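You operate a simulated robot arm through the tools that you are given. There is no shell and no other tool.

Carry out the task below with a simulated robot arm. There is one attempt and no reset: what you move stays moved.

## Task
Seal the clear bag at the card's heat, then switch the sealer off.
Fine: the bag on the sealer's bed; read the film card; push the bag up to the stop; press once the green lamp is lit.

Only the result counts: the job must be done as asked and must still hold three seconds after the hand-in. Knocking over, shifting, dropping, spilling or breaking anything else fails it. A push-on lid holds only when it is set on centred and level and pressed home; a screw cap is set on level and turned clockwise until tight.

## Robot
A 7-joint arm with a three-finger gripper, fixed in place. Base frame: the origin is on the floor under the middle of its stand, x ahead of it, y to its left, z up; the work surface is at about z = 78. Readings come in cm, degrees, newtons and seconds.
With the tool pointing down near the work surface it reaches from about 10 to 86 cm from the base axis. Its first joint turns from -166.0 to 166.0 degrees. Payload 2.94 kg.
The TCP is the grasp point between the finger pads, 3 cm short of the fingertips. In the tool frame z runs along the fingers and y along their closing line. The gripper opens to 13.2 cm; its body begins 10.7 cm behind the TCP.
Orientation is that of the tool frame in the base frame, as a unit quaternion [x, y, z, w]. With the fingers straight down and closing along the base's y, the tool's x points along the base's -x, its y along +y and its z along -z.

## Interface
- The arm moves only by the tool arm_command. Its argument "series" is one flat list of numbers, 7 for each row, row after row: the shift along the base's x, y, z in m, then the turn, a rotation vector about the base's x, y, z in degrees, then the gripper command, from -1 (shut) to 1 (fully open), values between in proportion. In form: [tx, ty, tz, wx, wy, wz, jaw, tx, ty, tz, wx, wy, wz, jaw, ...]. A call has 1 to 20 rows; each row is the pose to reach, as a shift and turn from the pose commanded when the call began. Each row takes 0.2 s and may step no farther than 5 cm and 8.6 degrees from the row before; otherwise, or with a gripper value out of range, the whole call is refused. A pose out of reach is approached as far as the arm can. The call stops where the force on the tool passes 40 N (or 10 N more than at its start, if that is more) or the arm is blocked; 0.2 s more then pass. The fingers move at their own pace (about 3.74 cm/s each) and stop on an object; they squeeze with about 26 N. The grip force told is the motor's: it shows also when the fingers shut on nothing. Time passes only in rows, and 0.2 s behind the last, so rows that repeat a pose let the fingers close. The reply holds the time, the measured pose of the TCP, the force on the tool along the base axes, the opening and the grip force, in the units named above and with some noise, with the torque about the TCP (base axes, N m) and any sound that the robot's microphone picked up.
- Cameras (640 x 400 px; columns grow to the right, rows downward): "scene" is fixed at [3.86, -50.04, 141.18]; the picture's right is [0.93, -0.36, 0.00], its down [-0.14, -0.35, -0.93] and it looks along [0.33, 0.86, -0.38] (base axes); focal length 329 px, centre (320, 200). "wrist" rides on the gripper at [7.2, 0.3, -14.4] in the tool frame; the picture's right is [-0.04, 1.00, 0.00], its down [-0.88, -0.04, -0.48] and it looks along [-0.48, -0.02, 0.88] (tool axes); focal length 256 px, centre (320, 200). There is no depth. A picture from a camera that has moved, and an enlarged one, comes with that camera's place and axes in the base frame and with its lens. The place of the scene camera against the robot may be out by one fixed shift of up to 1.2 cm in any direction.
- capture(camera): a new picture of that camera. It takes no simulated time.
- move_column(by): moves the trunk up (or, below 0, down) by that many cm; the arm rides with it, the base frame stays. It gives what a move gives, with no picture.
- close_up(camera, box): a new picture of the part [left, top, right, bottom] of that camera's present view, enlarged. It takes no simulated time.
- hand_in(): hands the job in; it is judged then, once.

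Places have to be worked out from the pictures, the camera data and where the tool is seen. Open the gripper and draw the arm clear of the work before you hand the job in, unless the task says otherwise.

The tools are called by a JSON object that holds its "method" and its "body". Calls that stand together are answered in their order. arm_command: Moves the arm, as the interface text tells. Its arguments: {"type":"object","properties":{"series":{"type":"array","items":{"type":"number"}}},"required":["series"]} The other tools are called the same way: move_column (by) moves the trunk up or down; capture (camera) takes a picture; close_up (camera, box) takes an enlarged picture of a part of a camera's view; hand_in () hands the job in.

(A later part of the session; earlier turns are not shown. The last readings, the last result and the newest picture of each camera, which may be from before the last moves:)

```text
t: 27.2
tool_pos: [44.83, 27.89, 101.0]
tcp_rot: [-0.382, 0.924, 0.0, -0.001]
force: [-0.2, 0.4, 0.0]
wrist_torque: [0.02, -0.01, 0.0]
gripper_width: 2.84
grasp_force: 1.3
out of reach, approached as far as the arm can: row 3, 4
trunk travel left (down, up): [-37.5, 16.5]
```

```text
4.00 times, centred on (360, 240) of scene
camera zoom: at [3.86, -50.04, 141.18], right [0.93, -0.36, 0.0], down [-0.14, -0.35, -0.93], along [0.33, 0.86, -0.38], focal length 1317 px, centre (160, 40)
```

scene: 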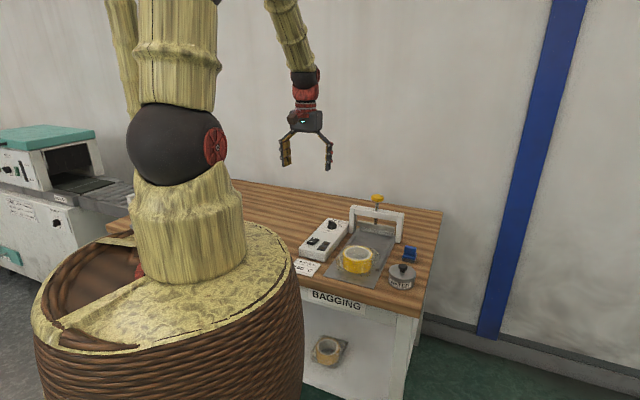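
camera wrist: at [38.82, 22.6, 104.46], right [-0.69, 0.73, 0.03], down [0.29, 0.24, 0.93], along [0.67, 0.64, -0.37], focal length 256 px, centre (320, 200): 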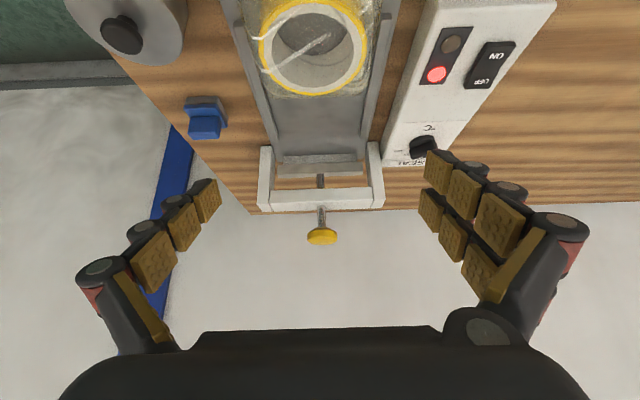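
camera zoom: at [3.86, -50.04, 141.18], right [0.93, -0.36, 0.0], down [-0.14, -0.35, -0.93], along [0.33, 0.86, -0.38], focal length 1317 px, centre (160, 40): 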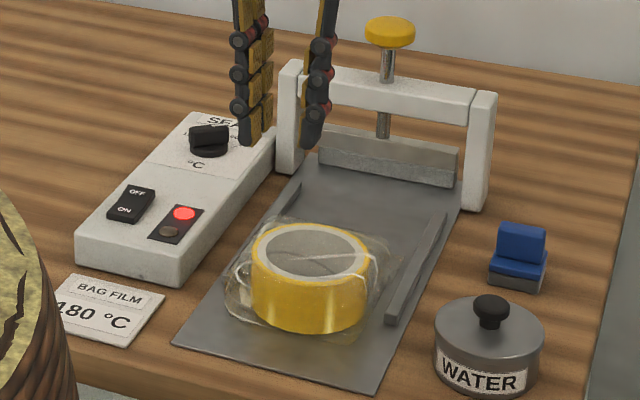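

Upright again. Now I'll yaw −90° so that the paired fingers face the bag, and lower to just above it (in front of the bag).

{"method": "arm_command", "body": {"series": [0, 0, 0, 0, 0, -8, -1, 0, 0, -0.01, 0, 0, -16, -1, 0, 0, -0.02, 0, 0, -24, -1, 0, 0, -0.03, 0, 0, -32, -1, 0, 0, -0.04, 0, 0, -40, -1, 0, 0, -0.05, 0, 0, -48, -1, 0, 0, -0.06, 0, 0, -56, -1, 0, 0, -0.07, 0, 0, -64, -1, 0, 0, -0.08, 0, 0, -72, -1, 0, 0, -0.09, 0, 0, -80, -1, 0, 0, -0.1, 0, 0, -88, -1, 0, 0, -0.11, 0, 0, -90, -1, 0, 0, -0.11, 0, 0, -90, -1]}}

{"method": "capture", "body": {"camera": "wrist"}}

{"method": "close_up", "body": {"camera": "scene", "box": [290, 190, 430, 290]}}

```text
t: 30.0
tool_pos: [44.98, 27.79, 89.9]
tcp_rot: [0.383, 0.924, 0.0, 0.0]
force: [-0.2, 0.3, 0.1]
wrist_torque: [-0.02, 0.02, -0.01]
gripper_width: 0.0
grasp_force: 25.8
trunk travel left (down, up): [-37.5, 16.5]
```

```text
taken
camera wrist: at [40.02, 33.04, 104.3], right [0.74, 0.67, 0.0], down [0.59, -0.65, 0.48], along [0.32, -0.35, -0.88], focal length 256 px, centre (320, 200)
```

wrist: 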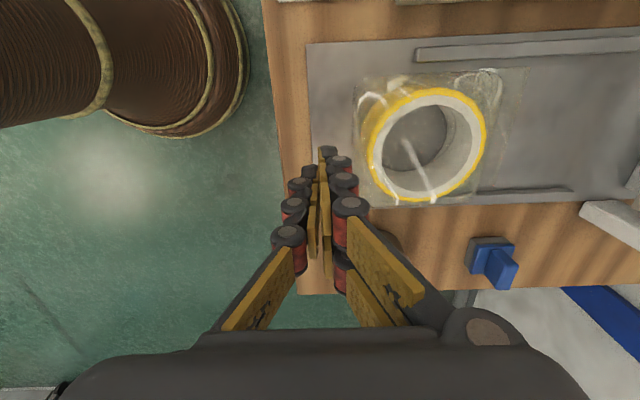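

```text
4.00 times, centred on (360, 240) of scene
camera zoom: at [3.86, -50.04, 141.18], right [0.93, -0.36, 0.0], down [-0.14, -0.35, -0.93], along [0.33, 0.86, -0.38], focal length 1317 px, centre (160, 40)
```

zoom: 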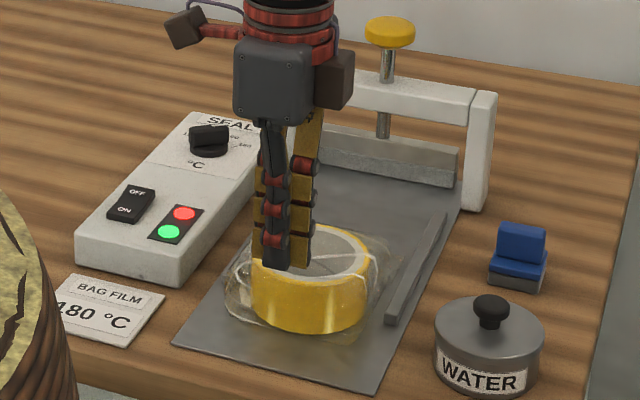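

The green lamp is already lit. I'll lower the tips to about 1 cm above the bed in front of the bag (bag front at s ≈ 3.9, fingers' leading side at s ≈ 2).

{"method": "arm_command", "body": {"series": [-0.0015, 0.0015, -0.02, 0, 0, 0, -1, -0.0015, 0.0015, -0.04, 0, 0, 0, -1, -0.0015, 0.0015, -0.055, 0, 0, 0, -1, -0.0015, 0.0015, -0.066, 0, 0, 0, -1, -0.0015, 0.0015, -0.066, 0, 0, 0, -1]}}

{"method": "close_up", "body": {"camera": "wrist", "box": [260, 60, 500, 220]}}

{"method": "close_up", "body": {"camera": "scene", "box": [310, 200, 410, 290]}}

```text
t: 31.2
tool_pos: [44.77, 27.92, 83.35]
tcp_rot: [0.384, 0.923, 0.0, 0.0]
force: [0.1, 0.4, 0.3]
wrist_torque: [-0.01, -0.01, -0.02]
gripper_width: 0.0
grasp_force: 26.1
trunk travel left (down, up): [-37.5, 16.5]
```

```text
2.50 times, centred on (380, 140) of wrist
camera zoom: at [39.83, 33.22, 97.73], right [0.74, 0.67, 0.0], down [0.59, -0.65, 0.48], along [0.32, -0.35, -0.88], focal length 640 px, centre (170, 350)
```

zoom: 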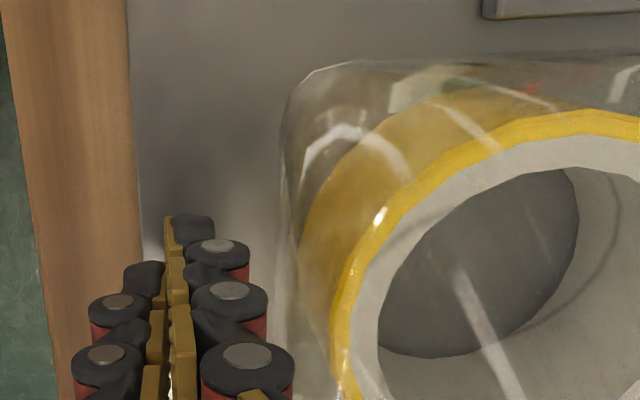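

```text
4.44 times, centred on (360, 245) of scene
camera zoom: at [3.86, -50.04, 141.18], right [0.93, -0.36, 0.0], down [-0.14, -0.35, -0.93], along [0.33, 0.86, -0.38], focal length 1464 px, centre (142, 0)
```

zoom: 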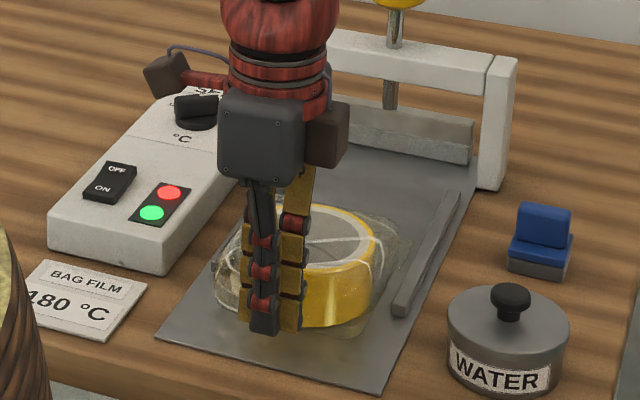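

The fingers are placed squarely in front of the bag. I'll push slowly along the bed axis, 10 cm first (0.7 cm per row).

{"method": "arm_command", "body": {"series": [0.005, 0.005, -0.002, 0, 0, 0, -1, 0.01, 0.01, -0.003, 0, 0, 0, -1, 0.015, 0.015, -0.003, 0, 0, 0, -1, 0.02, 0.02, -0.003, 0, 0, 0, -1, 0.025, 0.025, -0.003, 0, 0, 0, -1, 0.03, 0.03, -0.003, 0, 0, 0, -1, 0.035, 0.035, -0.003, 0, 0, 0, -1, 0.04, 0.04, -0.003, 0, 0, 0, -1, 0.045, 0.045, -0.003, 0, 0, 0, -1, 0.05, 0.05, -0.003, 0, 0, 0, -1, 0.055, 0.055, -0.003, 0, 0, 0, -1, 0.06, 0.06, -0.003, 0, 0, 0, -1, 0.065, 0.065, -0.003, 0, 0, 0, -1, 0.07, 0.07, -0.003, 0, 0, 0, -1]}}

{"method": "capture", "body": {"camera": "wrist"}}

{"method": "close_up", "body": {"camera": "scene", "box": [310, 190, 430, 290]}}

```text
t: 34.2
tool_pos: [51.73, 34.94, 83.13]
tcp_rot: [0.383, 0.924, 0.0, 0.0]
force: [-1.2, -0.2, 0.1]
wrist_torque: [0.04, 0.02, 0.01]
gripper_width: 0.01
grasp_force: 25.8
trunk travel left (down, up): [-37.5, 16.5]
```

```text
taken
camera wrist: at [46.82, 40.18, 97.42], right [0.74, 0.67, 0.0], down [0.59, -0.65, 0.48], along [0.32, -0.35, -0.88], focal length 256 px, centre (320, 200)
```

wrist: 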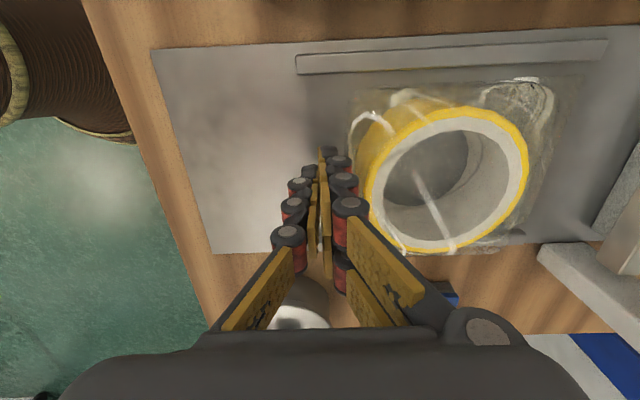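

```text
4.00 times, centred on (370, 240) of scene
camera zoom: at [3.86, -50.04, 141.18], right [0.93, -0.36, 0.0], down [-0.14, -0.35, -0.93], along [0.33, 0.86, -0.38], focal length 1317 px, centre (120, 40)
```

zoom: 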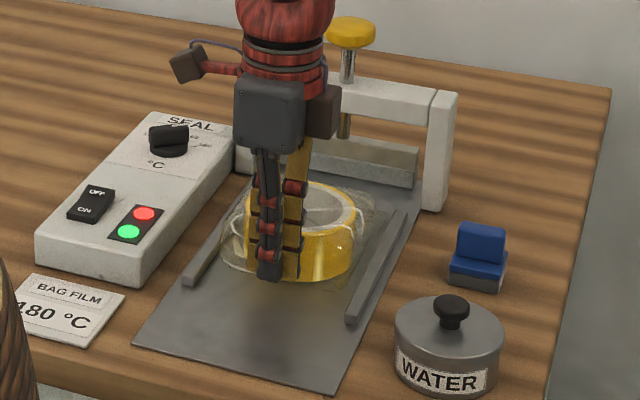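

The bag slides along the bed between the rails with little force; its tail should now be near s ≈ 27.5. I'll push 4 cm more, slower.

{"method": "arm_command", "body": {"series": [0.0035, 0.0035, 0, 0, 0, 0, -1, 0.007, 0.007, 0, 0, 0, 0, -1, 0.0105, 0.0105, 0, 0, 0, 0, -1, 0.014, 0.014, 0, 0, 0, 0, -1, 0.0175, 0.0175, 0, 0, 0, 0, -1, 0.021, 0.021, 0, 0, 0, 0, -1, 0.0245, 0.0245, 0, 0, 0, 0, -1, 0.028, 0.028, 0, 0, 0, 0, -1]}}

{"method": "capture", "body": {"camera": "wrist"}}

{"method": "close_up", "body": {"camera": "scene", "box": [340, 190, 430, 270]}}

```text
t: 36.0
tool_pos: [54.62, 37.71, 83.07]
tcp_rot: [0.383, 0.924, 0.0, 0.0]
force: [0.8, 0.5, 0.0]
wrist_torque: [0.0, 0.02, 0.01]
gripper_width: 0.0
grasp_force: 25.7
trunk travel left (down, up): [-37.5, 16.5]
```

```text
taken
camera wrist: at [49.63, 42.99, 97.41], right [0.74, 0.67, 0.0], down [0.59, -0.65, 0.48], along [0.32, -0.35, -0.88], focal length 256 px, centre (320, 200)
```

wrist: 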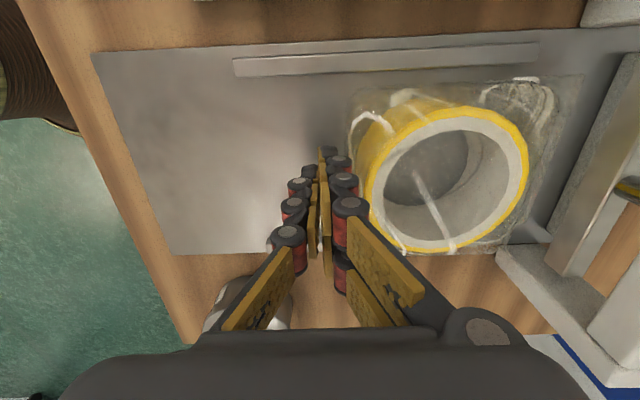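

```text
5.00 times, centred on (385, 230) of scene
camera zoom: at [3.86, -50.04, 141.18], right [0.93, -0.36, 0.0], down [-0.14, -0.35, -0.93], along [0.33, 0.86, -0.38], focal length 1647 px, centre (-5, 50)
```

zoom: 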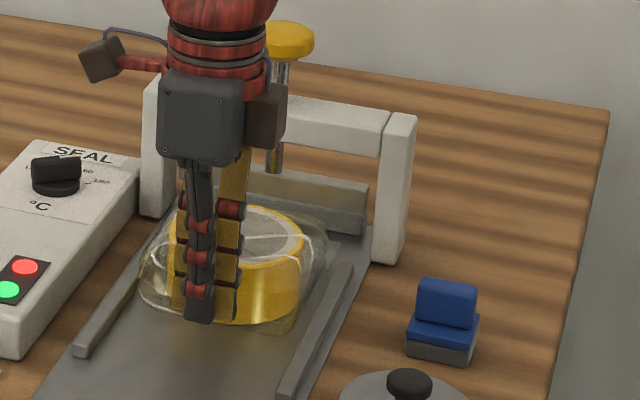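

The bag's tail is now near s ≈ 31.4, under the jaw, with no force yet. I'll push in 2 mm steps and watch for the contact force at the stop.

{"method": "arm_command", "body": {"series": [0.0014, 0.0014, 0, 0, 0, 0, -1, 0.0028, 0.0028, 0, 0, 0, 0, -1, 0.0042, 0.0042, 0, 0, 0, 0, -1, 0.0056, 0.0056, 0, 0, 0, 0, -1, 0.007, 0.007, 0, 0, 0, 0, -1]}}

{"method": "close_up", "body": {"camera": "wrist", "box": [440, 40, 640, 280]}}

{"method": "close_up", "body": {"camera": "scene", "box": [365, 200, 425, 260]}}

```text
t: 37.2
tool_pos: [55.24, 38.47, 83.21]
tcp_rot: [0.384, 0.923, 0.0, 0.0]
force: [0.8, -0.7, 0.2]
wrist_torque: [0.02, -0.01, -0.01]
gripper_width: 0.0
grasp_force: 26.2
trunk travel left (down, up): [-37.5, 16.5]
```

```text
1.67 times, centred on (540, 160) of wrist
camera zoom: at [50.3, 43.71, 97.45], right [0.74, 0.67, 0.0], down [0.59, -0.65, 0.48], along [0.32, -0.35, -0.88], focal length 427 px, centre (-47, 267)
```

zoom: 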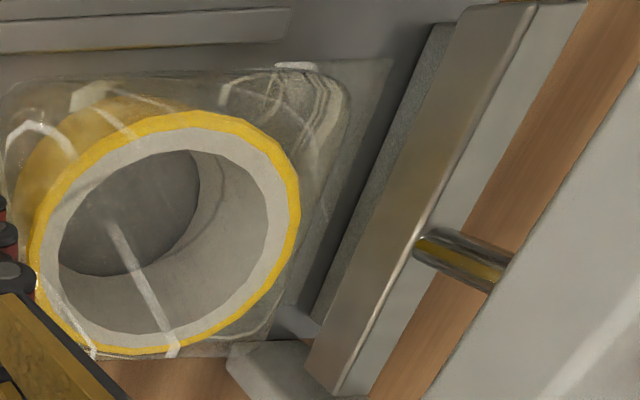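

```text
6.67 times, centred on (395, 230) of scene
camera zoom: at [3.86, -50.04, 141.18], right [0.93, -0.36, 0.0], down [-0.14, -0.35, -0.93], along [0.33, 0.86, -0.38], focal length 2196 px, centre (-180, 0)
```

zoom: 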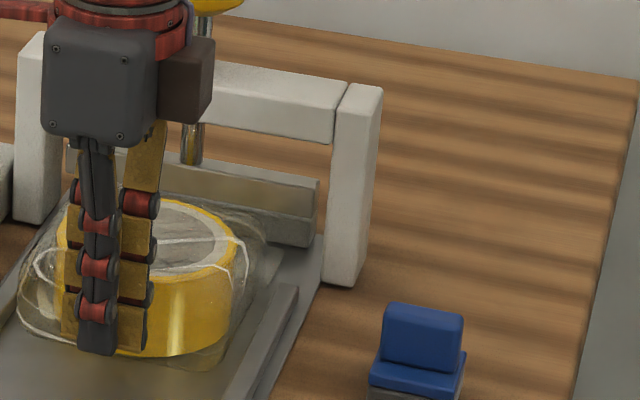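

The tail's edge still shows about a centimetre gap to the stop. I'll continue in small steps.

{"method": "arm_command", "body": {"series": [0.001, 0.001, 0, 0, 0, 0, -1, 0.002, 0.002, 0, 0, 0, 0, -1, 0.003, 0.003, 0, 0, 0, 0, -1, 0.004, 0.004, 0, 0, 0, 0, -1, 0.005, 0.005, 0, 0, 0, 0, -1]}}

{"method": "close_up", "body": {"camera": "wrist", "box": [500, 40, 620, 150]}}

```text
t: 38.4
tool_pos: [55.68, 38.92, 83.11]
tcp_rot: [0.383, 0.924, 0.0, 0.0]
force: [0.7, 0.1, 0.1]
wrist_torque: [-0.01, -0.01, -0.01]
gripper_width: 0.01
grasp_force: 25.6
trunk travel left (down, up): [-37.5, 16.5]
```

```text
3.64 times, centred on (560, 95) of wrist
camera zoom: at [50.8, 44.22, 97.43], right [0.74, 0.67, 0.0], down [0.59, -0.65, 0.48], along [0.32, -0.35, -0.88], focal length 931 px, centre (-553, 582)
```

zoom: 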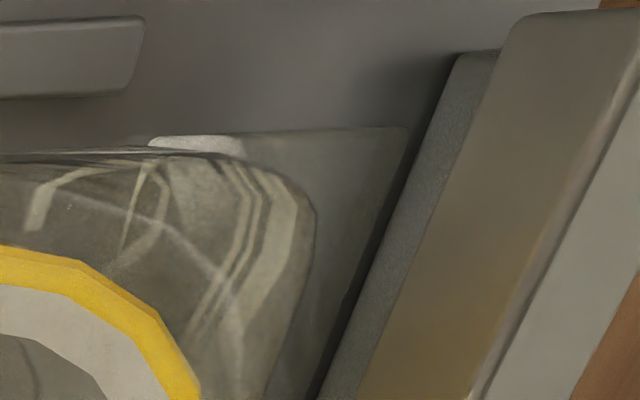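

Gap is now about 3 mm. I'll go on in 1 mm steps until contact shows up in the force.

{"method": "arm_command", "body": {"series": [0.0007, 0.0007, 0, 0, 0, 0, -1, 0.0014, 0.0014, 0, 0, 0, 0, -1, 0.0021, 0.0021, 0, 0, 0, 0, -1, 0.0028, 0.0028, 0, 0, 0, 0, -1]}}

{"method": "close_up", "body": {"camera": "wrist", "box": [500, 40, 620, 150]}}

```text
t: 39.4
tool_pos: [55.89, 39.21, 83.01]
tcp_rot: [0.383, 0.924, 0.0, 0.0]
force: [-0.6, -0.3, -1.2]
wrist_torque: [0.01, 0.0, -0.04]
gripper_width: 0.0
grasp_force: 25.9
trunk travel left (down, up): [-37.5, 16.5]
```

```text
3.64 times, centred on (560, 95) of wrist
camera zoom: at [51.1, 44.48, 97.39], right [0.74, 0.67, 0.0], down [0.59, -0.65, 0.48], along [0.32, -0.35, -0.88], focal length 931 px, centre (-553, 582)
```

zoom: 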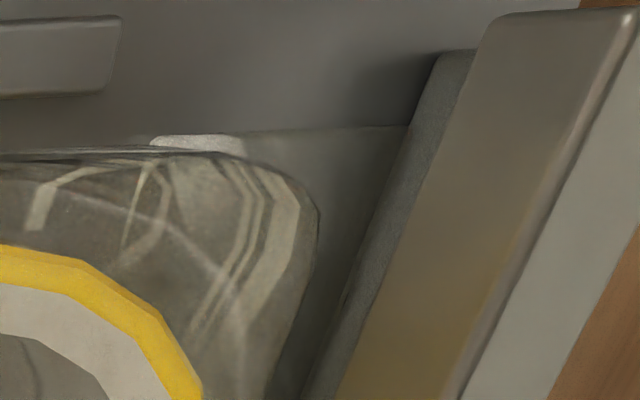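

The tail edge just meets the strip visually, still no force. I'll push a few more 1 mm steps to see whether it stops there or passes under.

{"method": "arm_command", "body": {"series": [0.0007, 0.0007, 0, 0, 0, 0, -1, 0.0014, 0.0014, 0, 0, 0, 0, -1, 0.0021, 0.0021, 0, 0, 0, 0, -1, 0.0028, 0.0028, 0, 0, 0, 0, -1]}}

{"method": "close_up", "body": {"camera": "wrist", "box": [500, 40, 620, 150]}}

{"method": "capture", "body": {"camera": "wrist"}}

```text
t: 40.4
tool_pos: [55.99, 39.25, 82.97]
tcp_rot: [0.384, 0.923, -0.002, -0.001]
force: [-9.6, -10.6, 3.3]
wrist_torque: [0.11, -0.08, 0.02]
gripper_width: 0.03
grasp_force: 25.9
trunk travel left (down, up): [-37.5, 16.5]
```

```text
3.64 times, centred on (560, 95) of wrist
camera zoom: at [51.23, 44.58, 97.39], right [0.74, 0.67, 0.0], down [0.59, -0.65, 0.48], along [0.32, -0.35, -0.88], focal length 931 px, centre (-553, 582)
```

zoom: 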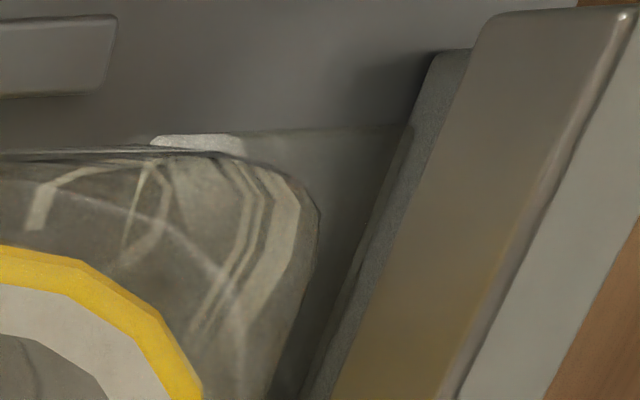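

```text
taken
camera wrist: at [51.23, 44.58, 97.39], right [0.74, 0.67, 0.0], down [0.59, -0.65, 0.48], along [0.32, -0.35, -0.88], focal length 256 px, centre (320, 200)
```

wrist: 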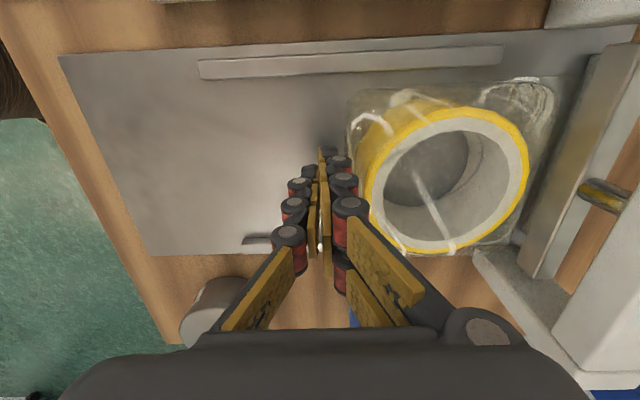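

About 14 N along the bed axis: the bag is up against the stop. I'll back off gently along −s, then rise clear and check that the bag stayed put.

{"method": "arm_command", "body": {"series": [-0.003, -0.003, 0, 0, 0, 0, -1, -0.01, -0.01, 0, 0, 0, 0, -1, -0.02, -0.02, 0, 0, 0, 0, -1, -0.035, -0.035, 0, 0, 0, 0, -1, -0.035, -0.035, 0.04, 0, 0, 0, -1, -0.035, -0.035, 0.08, 0, 0, 0, -1, -0.035, -0.035, 0.12, 0, 0, 0, -1, -0.035, -0.035, 0.16, 0, 0, 0, -1, -0.035, -0.035, 0.2, 0, 0, 0, -1, -0.035, -0.035, 0.2, 0, 0, 0, -1]}}

{"method": "capture", "body": {"camera": "wrist"}}

{"method": "close_up", "body": {"camera": "scene", "box": [310, 180, 430, 290]}}

```text
t: 42.6
tool_pos: [52.75, 35.98, 103.12]
tcp_rot: [0.383, 0.924, -0.001, 0.0]
force: [0.5, -0.5, 0.6]
wrist_torque: [-0.03, 0.0, 0.0]
gripper_width: 0.02
grasp_force: 25.8
trunk travel left (down, up): [-37.5, 16.5]
```

```text
taken
camera wrist: at [47.85, 41.25, 117.5], right [0.74, 0.67, 0.0], down [0.59, -0.65, 0.48], along [0.32, -0.35, -0.88], focal length 256 px, centre (320, 200)
```

wrist: 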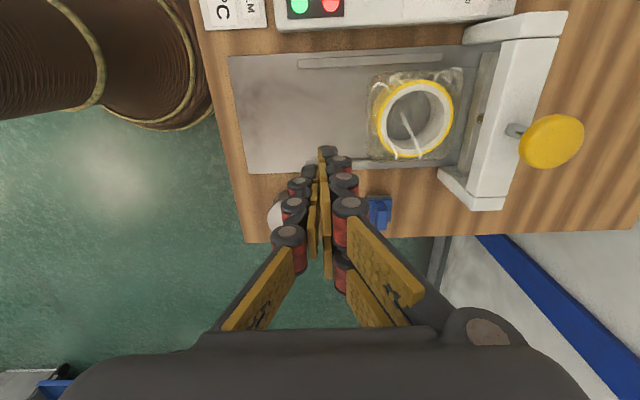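

```text
3.64 times, centred on (370, 235) of scene
camera zoom: at [3.86, -50.04, 141.18], right [0.93, -0.36, 0.0], down [-0.14, -0.35, -0.93], along [0.33, 0.86, -0.38], focal length 1198 px, centre (138, 73)
```

zoom: 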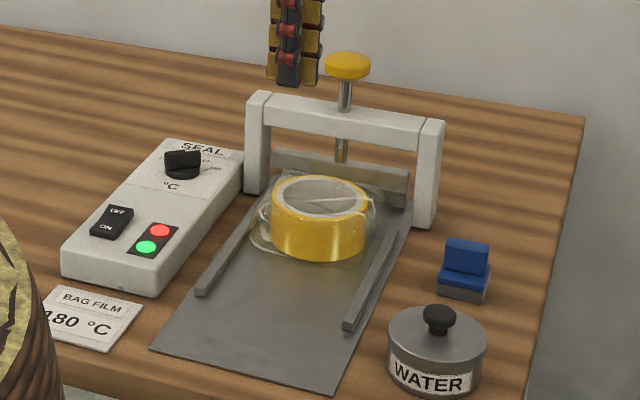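

The bag stayed against the stop and both lamps (red power, green ready) are lit. I'll zoom on the tail and the plunger to verify alignment and refine the plunger's position.

{"method": "close_up", "body": {"camera": "wrist", "box": [360, 0, 600, 220]}}

{"method": "close_up", "body": {"camera": "wrist", "box": [430, 40, 510, 180]}}

```text
1.82 times, centred on (480, 110) of wrist
camera zoom: at [47.85, 41.25, 117.5], right [0.74, 0.67, 0.0], down [0.59, -0.65, 0.48], along [0.32, -0.35, -0.88], focal length 465 px, centre (29, 364)
```

zoom: 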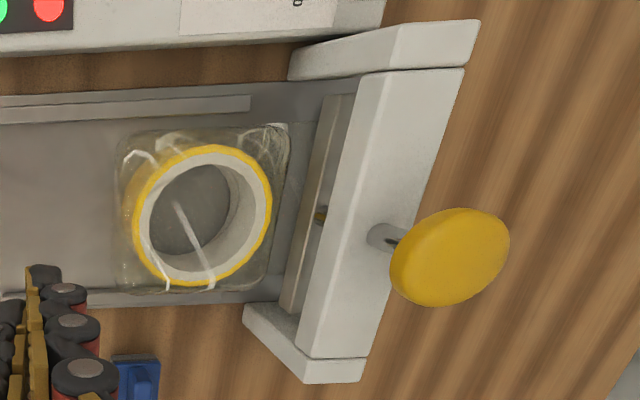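

```text
2.86 times, centred on (470, 110) of wrist
camera zoom: at [47.85, 41.25, 117.5], right [0.74, 0.67, 0.0], down [0.59, -0.65, 0.48], along [0.32, -0.35, -0.88], focal length 731 px, centre (-109, 457)
```

zoom: 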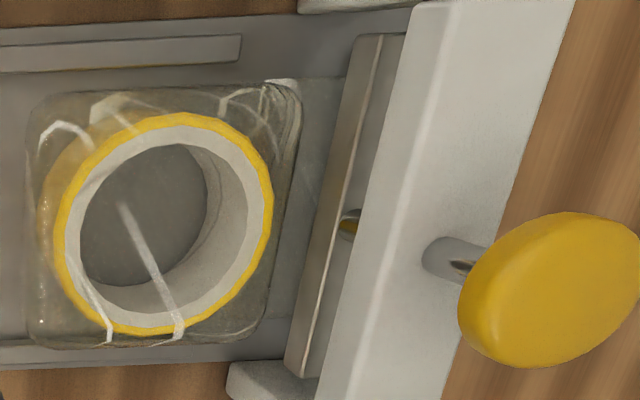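

Plunger top is at about (67.3, 50.5, 95). I'll move the closed fingers above it at the present height.

{"method": "arm_command", "body": {"series": [0.02, 0.02, 0.005, 0, 0, 0, -1, 0.04, 0.04, 0.005, 0, 0, 0, -1, 0.06, 0.06, 0.005, 0, 0, 0, -1, 0.08, 0.08, 0.005, 0, 0, 0, -1, 0.1, 0.1, 0.005, 0, 0, 0, -1, 0.12, 0.12, 0.005, 0, 0, 0, -1, 0.135, 0.135, 0.005, 0, 0, 0, -1, 0.1455, 0.145, 0.005, 0, 0, 0, -1, 0.1455, 0.145, 0.005, 0, 0, 0, -1]}}

{"method": "capture", "body": {"camera": "wrist"}}

{"method": "close_up", "body": {"camera": "scene", "box": [310, 150, 430, 270]}}

```text
t: 44.6
tool_pos: [67.36, 50.58, 103.63]
tcp_rot: [0.384, 0.923, 0.0, 0.0]
force: [-1.1, -0.4, 0.1]
wrist_torque: [-0.02, 0.0, -0.03]
gripper_width: 0.0
grasp_force: 25.9
trunk travel left (down, up): [-37.5, 16.5]
```

```text
taken
camera wrist: at [62.44, 55.84, 117.99], right [0.74, 0.67, 0.0], down [0.59, -0.65, 0.48], along [0.32, -0.35, -0.88], focal length 256 px, centre (320, 200)
```

wrist: 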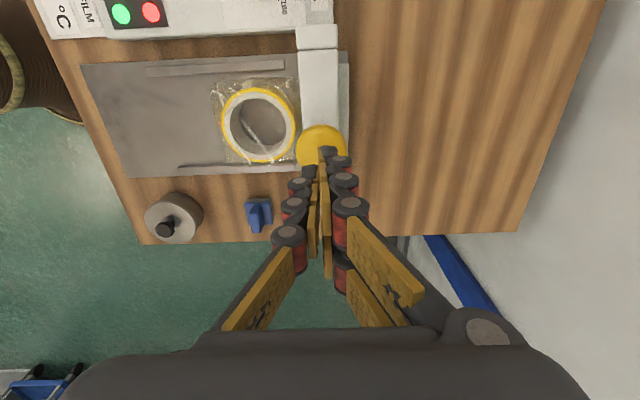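

```text
3.33 times, centred on (370, 210) of scene
camera zoom: at [3.86, -50.04, 141.18], right [0.93, -0.36, 0.0], down [-0.14, -0.35, -0.93], along [0.33, 0.86, -0.38], focal length 1098 px, centre (153, 167)
```

zoom: 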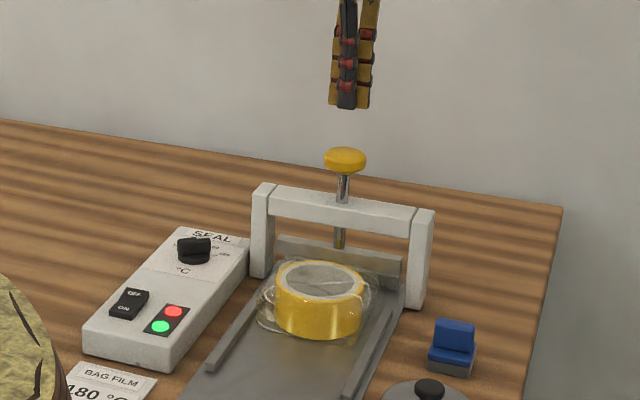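

Aligned: the plunger centre is within 2 mm of the tool axis, and green is still lit. I'll descend to just above it, then press down in small steps watching the force.

{"method": "arm_command", "body": {"series": [0, 0, -0.02, 0, 0, 0, -1, 0, 0, -0.04, 0, 0, 0, -1, 0, 0, -0.047, 0, 0, 0, -1, 0, 0, -0.05, 0, 0, 0, -1, 0, 0, -0.053, 0, 0, 0, -1, 0, 0, -0.056, 0, 0, 0, -1]}}

{"method": "close_up", "body": {"camera": "scene", "box": [340, 170, 420, 250]}}

```text
t: 46.0
tool_pos: [67.33, 50.42, 98.02]
tcp_rot: [0.383, 0.924, 0.001, 0.0]
force: [-0.3, -0.1, 2.2]
wrist_torque: [0.0, 0.0, 0.01]
gripper_width: 0.62
grasp_force: 29.2
trunk travel left (down, up): [-37.5, 16.5]
```

```text
5.00 times, centred on (380, 210) of scene
camera zoom: at [3.86, -50.04, 141.18], right [0.93, -0.36, 0.0], down [-0.14, -0.35, -0.93], along [0.33, 0.86, -0.38], focal length 1647 px, centre (20, 150)
```

zoom: 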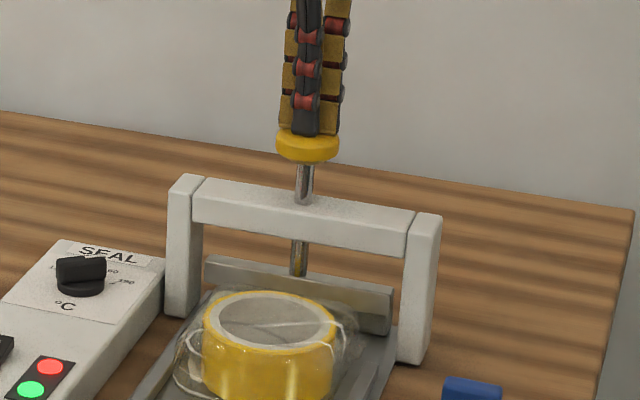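

Contact with the plunger (2 N). I'll press further in 3 mm steps.

{"method": "arm_command", "body": {"series": [0, 0, -0.003, 0, 0, 0, -1, 0, 0, -0.006, 0, 0, 0, -1, 0, 0, -0.009, 0, 0, 0, -1, 0, 0, -0.012, 0, 0, 0, -1]}}

{"method": "close_up", "body": {"camera": "scene", "box": [340, 170, 420, 250]}}

```text
t: 47.0
tool_pos: [67.41, 50.55, 96.87]
tcp_rot: [0.384, 0.923, -0.001, -0.001]
force: [1.3, -0.7, 1.6]
wrist_torque: [0.0, -0.02, 0.04]
gripper_width: 0.6
grasp_force: 28.8
trunk travel left (down, up): [-37.5, 16.5]
```

```text
5.00 times, centred on (380, 210) of scene
camera zoom: at [3.86, -50.04, 141.18], right [0.93, -0.36, 0.0], down [-0.14, -0.35, -0.93], along [0.33, 0.86, -0.38], focal length 1647 px, centre (20, 150)
```

zoom: 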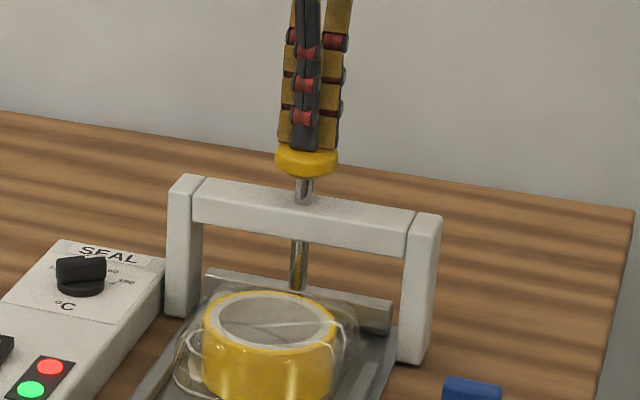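

The jaw is coming down with light force and green still lit. I'll continue down until it closes on the film.

{"method": "arm_command", "body": {"series": [0, 0, -0.003, 0, 0, 0, -1, 0, 0, -0.006, 0, 0, 0, -1, 0, 0, -0.008, 0, 0, 0, -1, 0, 0, -0.01, 0, 0, 0, -1, 0, 0, -0.012, 0, 0, 0, -1]}}

{"method": "close_up", "body": {"camera": "scene", "box": [340, 170, 420, 250]}}

```text
t: 48.2
tool_pos: [67.31, 50.55, 95.61]
tcp_rot: [0.383, 0.924, 0.0, 0.0]
force: [-0.1, 0.3, 3.3]
wrist_torque: [-0.01, -0.02, 0.01]
gripper_width: 0.57
grasp_force: 28.9
trunk travel left (down, up): [-37.5, 16.5]
```

```text
5.00 times, centred on (380, 210) of scene
camera zoom: at [3.86, -50.04, 141.18], right [0.93, -0.36, 0.0], down [-0.14, -0.35, -0.93], along [0.33, 0.86, -0.38], focal length 1647 px, centre (20, 150)
```

zoom: 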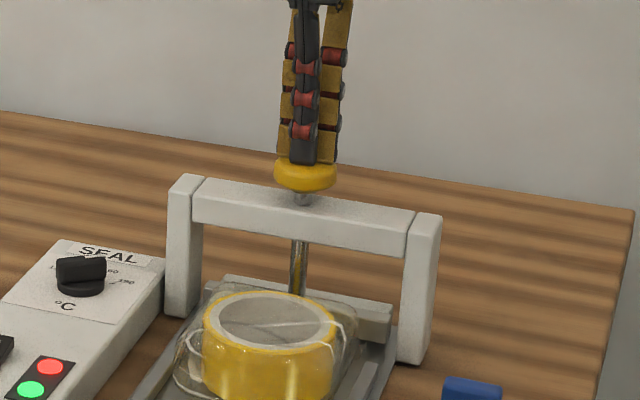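

Still moving freely (3 N). Continuing in 2 mm steps.

{"method": "arm_command", "body": {"series": [0, 0, -0.002, 0, 0, 0, -1, 0, 0, -0.004, 0, 0, 0, -1, 0, 0, -0.006, 0, 0, 0, -1]}}

{"method": "close_up", "body": {"camera": "scene", "box": [340, 170, 420, 250]}}

```text
t: 49.0
tool_pos: [67.31, 50.55, 95.31]
tcp_rot: [0.384, 0.924, 0.002, 0.001]
force: [-3.7, -2.5, 22.3]
wrist_torque: [-0.05, 0.12, -0.03]
gripper_width: 0.61
grasp_force: 28.5
trunk travel left (down, up): [-37.5, 16.5]
```

```text
5.00 times, centred on (380, 210) of scene
camera zoom: at [3.86, -50.04, 141.18], right [0.93, -0.36, 0.0], down [-0.14, -0.35, -0.93], along [0.33, 0.86, -0.38], focal length 1647 px, centre (20, 150)
```

zoom: 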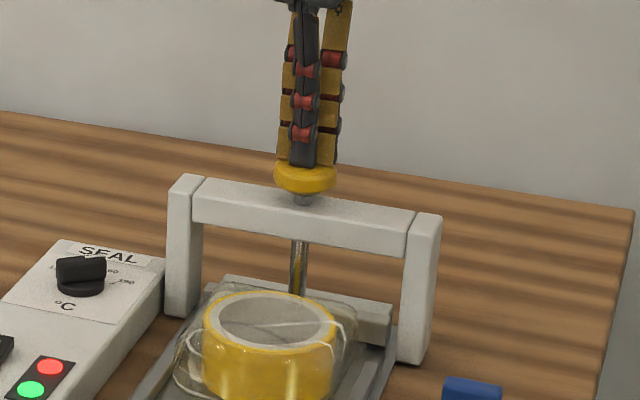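

The jaw has bottomed out (22 N). I'll hold this for about 2.5 s and check for any sound or visual change.

{"method": "arm_command", "body": {"series": [0, 0, -0.0005, 0, 0, 0, -1, 0, 0, -0.0005, 0, 0, 0, -1, 0, 0, -0.0005, 0, 0, 0, -1, 0, 0, -0.0005, 0, 0, 0, -1, 0, 0, -0.0005, 0, 0, 0, -1, 0, 0, -0.0005, 0, 0, 0, -1, 0, 0, -0.0005, 0, 0, 0, -1, 0, 0, -0.0005, 0, 0, 0, -1, 0, 0, -0.0005, 0, 0, 0, -1, 0, 0, -0.0005, 0, 0, 0, -1, 0, 0, -0.0005, 0, 0, 0, -1, 0, 0, -0.0005, 0, 0, 0, -1]}}

{"method": "close_up", "body": {"camera": "scene", "box": [310, 180, 430, 280]}}

```text
t: 51.6
tool_pos: [67.36, 50.46, 95.49]
tcp_rot: [0.383, 0.924, 0.003, 0.002]
force: [4.0, 1.2, 37.9]
wrist_torque: [0.1, -0.06, -0.04]
gripper_width: 0.59
grasp_force: 28.2
trunk travel left (down, up): [-37.5, 16.5]
```

```text
4.00 times, centred on (370, 230) of scene
camera zoom: at [3.86, -50.04, 141.18], right [0.93, -0.36, 0.0], down [-0.14, -0.35, -0.93], along [0.33, 0.86, -0.38], focal length 1317 px, centre (120, 80)
```

zoom: 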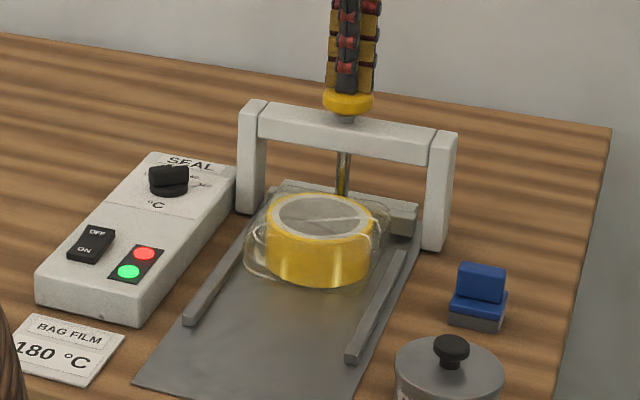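

No change to see yet; the jaw is firmly closed at 38 N. I'll ease off half a millimetre and hold about one second more, then lift off.

{"method": "arm_command", "body": {"series": [0, 0, 0.0005, 0, 0, 0, -1, 0, 0, 0.0005, 0, 0, 0, -1, 0, 0, 0.0005, 0, 0, 0, -1, 0, 0, 0.0005, 0, 0, 0, -1]}}

{"method": "close_up", "body": {"camera": "scene", "box": [365, 200, 425, 260]}}

```text
t: 52.6
tool_pos: [67.44, 50.56, 95.37]
tcp_rot: [0.383, 0.924, 0.002, 0.001]
force: [3.8, 2.0, 35.5]
wrist_torque: [0.12, -0.13, -0.01]
gripper_width: 0.64
grasp_force: 28.7
trunk travel left (down, up): [-37.5, 16.5]
```

```text
6.67 times, centred on (395, 230) of scene
camera zoom: at [3.86, -50.04, 141.18], right [0.93, -0.36, 0.0], down [-0.14, -0.35, -0.93], along [0.33, 0.86, -0.38], focal length 2196 px, centre (-180, 0)
```

zoom: 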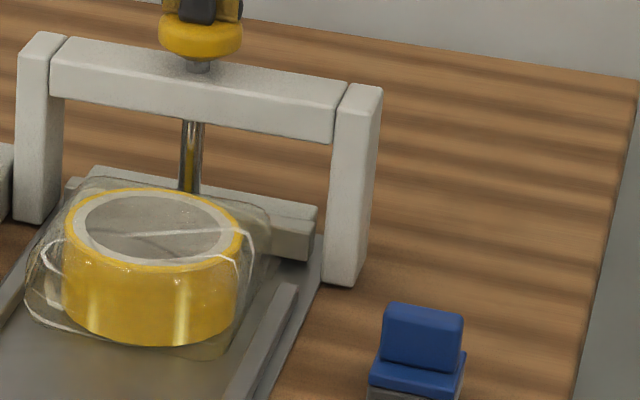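

Before releasing, I'll take a closer look at the jaw in its lowered position.

{"method": "close_up", "body": {"camera": "scene", "box": [366, 218, 418, 246]}}

{"method": "capture", "body": {"camera": "wrist"}}

{"method": "close_up", "body": {"camera": "wrist", "box": [200, 20, 360, 180]}}

```text
12.31 times, centred on (392, 232) of scene
camera zoom: at [3.86, -50.04, 141.18], right [0.93, -0.36, 0.0], down [-0.14, -0.35, -0.93], along [0.33, 0.86, -0.38], focal length 4054 px, centre (-566, -194)
```

zoom: 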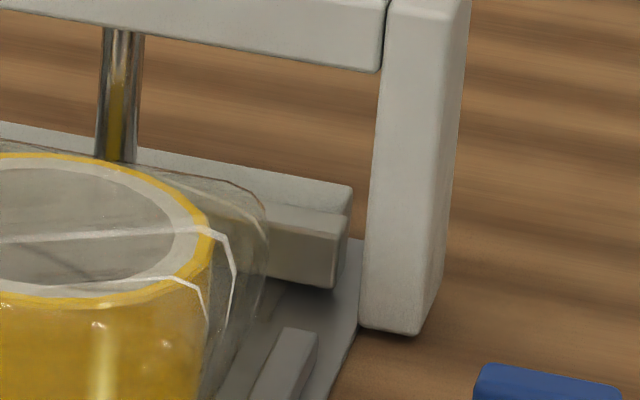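

```text
taken
camera wrist: at [62.37, 55.72, 109.73], right [0.74, 0.67, 0.01], down [0.59, -0.65, 0.48], along [0.32, -0.35, -0.88], focal length 256 px, centre (320, 200)
```

wrist: 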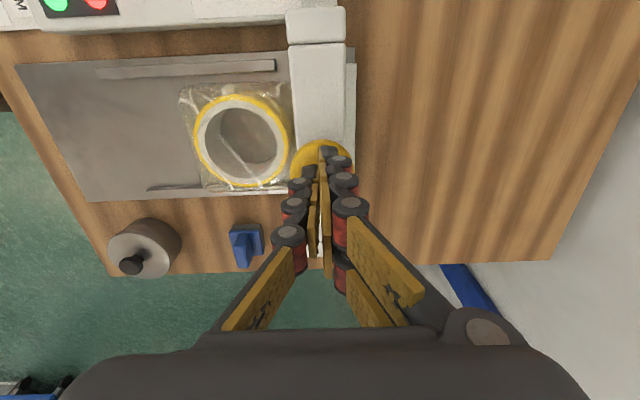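

```text
2.50 times, centred on (280, 100) of wrist
camera zoom: at [62.37, 55.72, 109.73], right [0.74, 0.67, 0.01], down [0.59, -0.65, 0.48], along [0.32, -0.35, -0.88], focal length 640 px, centre (420, 450)
```

zoom: 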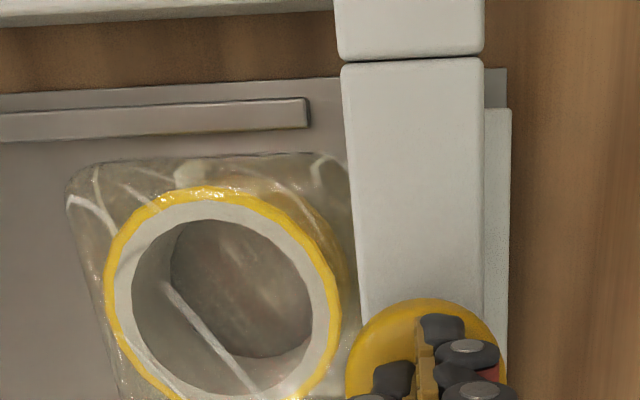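

Now it's clear: the jaw is down on the film, with the taller stop wall right behind it. I'll lift off straight up and check the seal.

{"method": "arm_command", "body": {"series": [0, 0, 0.005, 0, 0, 0, -1, 0, 0, 0.012, 0, 0, 0, -1, 0, 0, 0.02, 0, 0, 0, -1, 0, 0, 0.03, 0, 0, 0, -1, 0, 0, 0.045, 0, 0, 0, -1, 0, 0, 0.07, 0, 0, 0, -1, 0, 0, 0.1, 0, 0, 0, -1]}}

{"method": "close_up", "body": {"camera": "scene", "box": [310, 170, 430, 280]}}

{"method": "close_up", "body": {"camera": "scene", "box": [366, 218, 418, 246]}}

```text
t: 54.2
tool_pos: [67.27, 50.53, 104.97]
tcp_rot: [0.383, 0.924, -0.001, 0.001]
force: [-0.4, -0.9, -0.8]
wrist_torque: [0.05, -0.07, -0.01]
gripper_width: 0.0
grasp_force: 28.4
trunk travel left (down, up): [-37.5, 16.5]
```

```text
3.64 times, centred on (370, 225) of scene
camera zoom: at [3.86, -50.04, 141.18], right [0.93, -0.36, 0.0], down [-0.14, -0.35, -0.93], along [0.33, 0.86, -0.38], focal length 1198 px, centre (138, 109)
```

zoom: 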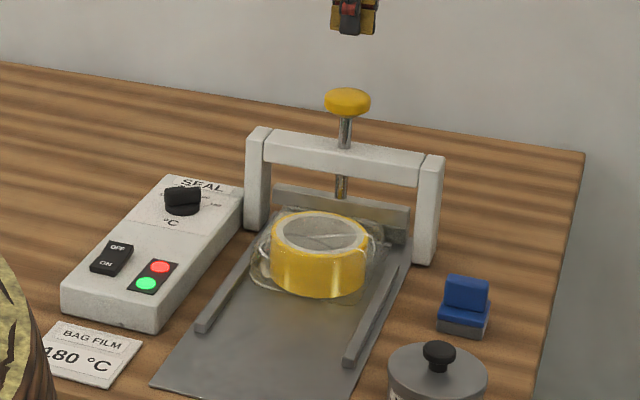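

```text
12.31 times, centred on (392, 232) of scene
camera zoom: at [3.86, -50.04, 141.18], right [0.93, -0.36, 0.0], down [-0.14, -0.35, -0.93], along [0.33, 0.86, -0.38], focal length 4054 px, centre (-566, -194)
```

zoom: 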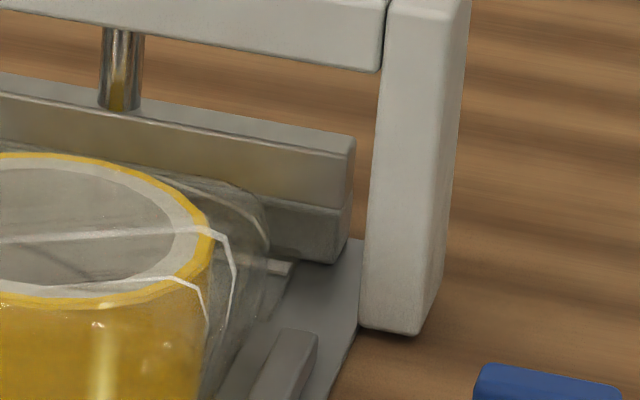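

The jaw sprang back up and a white seam shows on the bag's tail. Next I'll move to above the rocker's OFF half at about (41.8, 50.3).

{"method": "arm_command", "body": {"series": [-0.03, 0, 0, 0, 0, 0, -1, -0.06, 0, 0, 0, 0, 0, -1, -0.09, 0, 0, 0, 0, 0, -1, -0.12, 0, 0, 0, 0, 0, -1, -0.15, -0.001, 0, 0, 0, 0, -1, -0.18, -0.002, -0.03, 0, 0, 0, -1, -0.21, -0.002, -0.07, 0, 0, 0, -1, -0.24, -0.002, -0.1, 0, 0, 0, -1, -0.255, -0.002, -0.13, 0, 0, 0, -1, -0.255, -0.002, -0.14, 0, 0, 0, -1, -0.255, -0.002, -0.14, 0, 0, 0, -1]}}

{"method": "capture", "body": {"camera": "wrist"}}

{"method": "close_up", "body": {"camera": "scene", "box": [300, 205, 370, 265]}}

```text
t: 56.6
tool_pos: [41.88, 50.07, 90.85]
tcp_rot: [0.383, 0.924, -0.001, -0.001]
force: [0.4, 0.0, 0.2]
wrist_torque: [-0.02, -0.01, -0.01]
gripper_width: 0.02
grasp_force: 28.9
trunk travel left (down, up): [-37.5, 16.5]
```

```text
taken
camera wrist: at [36.97, 55.47, 105.32], right [0.74, 0.67, 0.0], down [0.59, -0.65, 0.48], along [0.32, -0.35, -0.88], focal length 256 px, centre (320, 200)
```

wrist: 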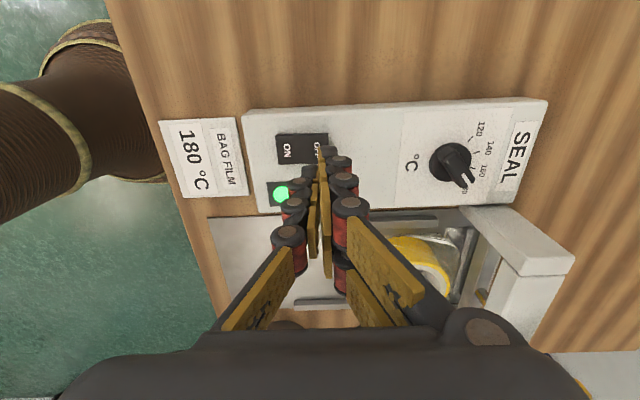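

```text
6.67 times, centred on (335, 235) of scene
camera zoom: at [3.86, -50.04, 141.18], right [0.93, -0.36, 0.0], down [-0.14, -0.35, -0.93], along [0.33, 0.86, -0.38], focal length 2196 px, centre (220, -33)
```

zoom: 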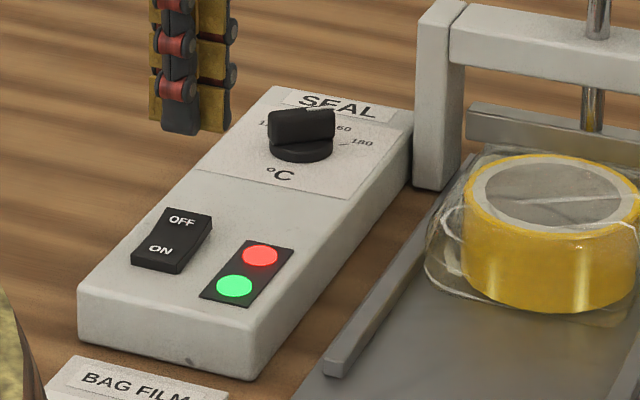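

Before switching off, I'll check the seam once more in close-ups.

{"method": "close_up", "body": {"camera": "wrist", "box": [400, 205, 520, 315]}}

{"method": "close_up", "body": {"camera": "scene", "box": [350, 210, 410, 260]}}

{"method": "close_up", "body": {"camera": "wrist", "box": [260, 110, 380, 210]}}

```text
3.64 times, centred on (460, 260) of wrist
camera zoom: at [36.97, 55.47, 105.32], right [0.74, 0.67, 0.0], down [0.59, -0.65, 0.48], along [0.32, -0.35, -0.88], focal length 931 px, centre (-189, -18)
```

zoom: 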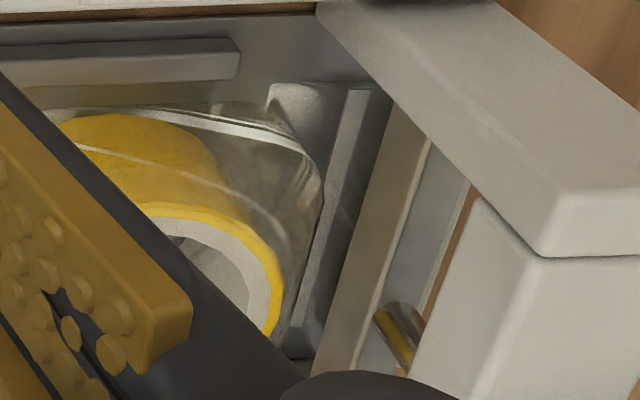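

```text
8.00 times, centred on (380, 235) of scene
camera zoom: at [3.86, -50.04, 141.18], right [0.93, -0.36, 0.0], down [-0.14, -0.35, -0.93], along [0.33, 0.86, -0.38], focal length 2635 px, centre (-160, -80)
```

zoom: 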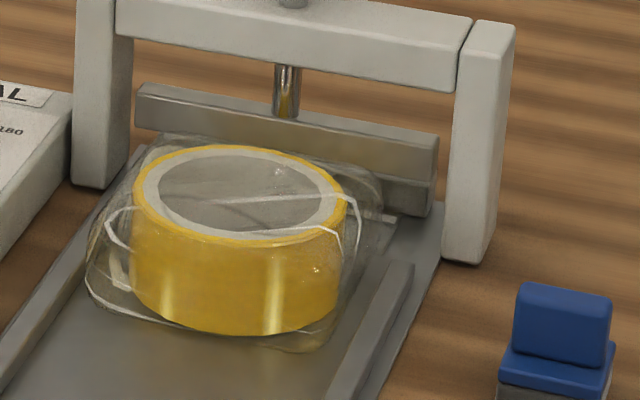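

```text
4.00 times, centred on (320, 160) of wrist
camera zoom: at [36.97, 55.47, 105.32], right [0.74, 0.67, 0.0], down [0.59, -0.65, 0.48], along [0.32, -0.35, -0.88], focal length 1024 px, centre (320, 360)
```

zoom: 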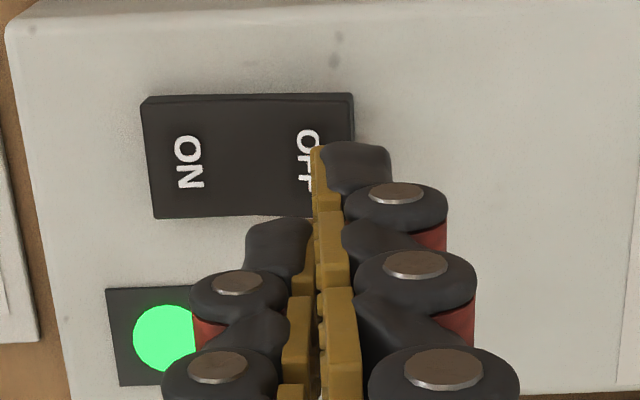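

The seam band is visible across the tail. For OFF, I'll shift 4 mm toward the rocker's centre so both finger rows land on the OFF half, then press down in small steps.

{"method": "arm_command", "body": {"series": [-0.0028, -0.0028, -0.02, 0, 0, 0, -1, -0.0028, -0.0028, -0.04, 0, 0, 0, -1, -0.0028, -0.0028, -0.048, 0, 0, 0, -1, -0.0028, -0.0028, -0.051, 0, 0, 0, -1, -0.0028, -0.0028, -0.053, 0, 0, 0, -1, -0.0028, -0.0028, -0.055, 0, 0, 0, -1, -0.0028, -0.0028, -0.057, 0, 0, 0, -1]}}

{"method": "close_up", "body": {"camera": "scene", "box": [300, 205, 370, 265]}}

```text
t: 58.2
tool_pos: [41.41, 49.95, 85.27]
tcp_rot: [0.384, 0.923, 0.0, 0.0]
force: [1.1, 0.1, 0.2]
wrist_torque: [0.01, 0.01, 0.0]
gripper_width: 0.0
grasp_force: 28.6
trunk travel left (down, up): [-37.5, 16.5]
```

```text
6.67 times, centred on (335, 235) of scene
camera zoom: at [3.86, -50.04, 141.18], right [0.93, -0.36, 0.0], down [-0.14, -0.35, -0.93], along [0.33, 0.86, -0.38], focal length 2196 px, centre (220, -33)
```

zoom: 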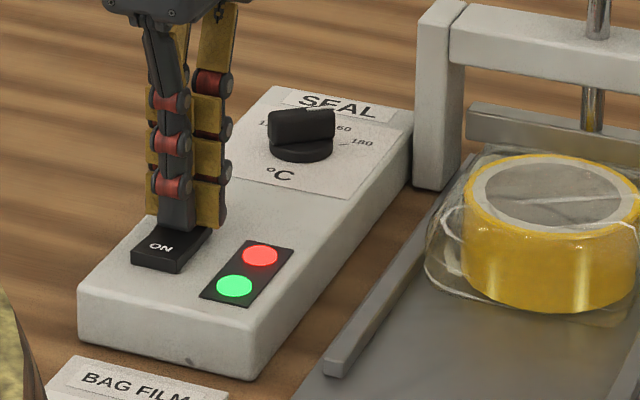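

No contact yet, lamps still lit. Continuing down in 2 mm steps.

{"method": "arm_command", "body": {"series": [0, 0, -0.002, 0, 0, 0, -1, 0, 0, -0.004, 0, 0, 0, -1, 0, 0, -0.004, 0, 0, 0, -1]}}

{"method": "close_up", "body": {"camera": "scene", "box": [300, 205, 370, 265]}}

```text
t: 59.0
tool_pos: [41.43, 50.03, 85.17]
tcp_rot: [0.384, 0.923, 0.002, 0.0]
force: [-3.4, -3.5, 25.9]
wrist_torque: [-0.21, 0.25, 0.01]
gripper_width: 0.01
grasp_force: 28.4
trunk travel left (down, up): [-37.5, 16.5]
```

```text
6.67 times, centred on (335, 235) of scene
camera zoom: at [3.86, -50.04, 141.18], right [0.93, -0.36, 0.0], down [-0.14, -0.35, -0.93], along [0.33, 0.86, -0.38], focal length 2196 px, centre (220, -33)
```

zoom: 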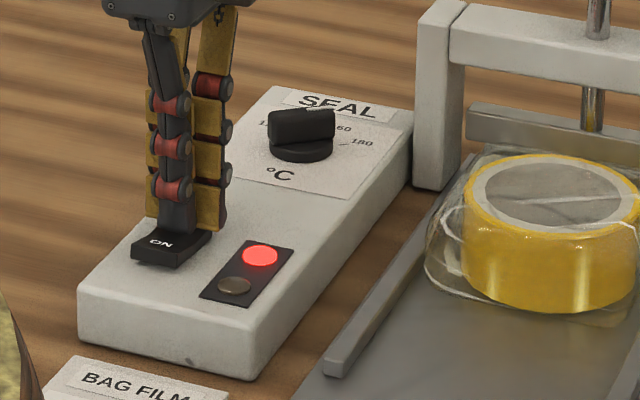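

Green has gone out but red still glows; force is 26 N. I'll lift off and look at the rocker's state and the lamps.

{"method": "arm_command", "body": {"series": [0, 0, 0.01, 0, 0, 0, -1, 0, 0, 0.04, 0, 0, 0, -1, 0, 0, 0.08, 0, 0, 0, -1]}}

{"method": "close_up", "body": {"camera": "scene", "box": [300, 205, 370, 265]}}

```text
t: 59.8
tool_pos: [41.32, 49.88, 92.85]
tcp_rot: [0.383, 0.924, -0.001, 0.0]
force: [-0.4, -0.4, 0.7]
wrist_torque: [0.06, 0.0, -0.01]
gripper_width: 0.01
grasp_force: 28.5
trunk travel left (down, up): [-37.5, 16.5]
```

```text
6.67 times, centred on (335, 235) of scene
camera zoom: at [3.86, -50.04, 141.18], right [0.93, -0.36, 0.0], down [-0.14, -0.35, -0.93], along [0.33, 0.86, -0.38], focal length 2196 px, centre (220, -33)
```

zoom: 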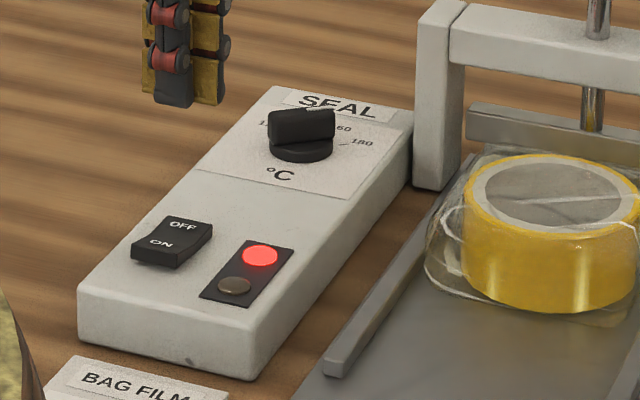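

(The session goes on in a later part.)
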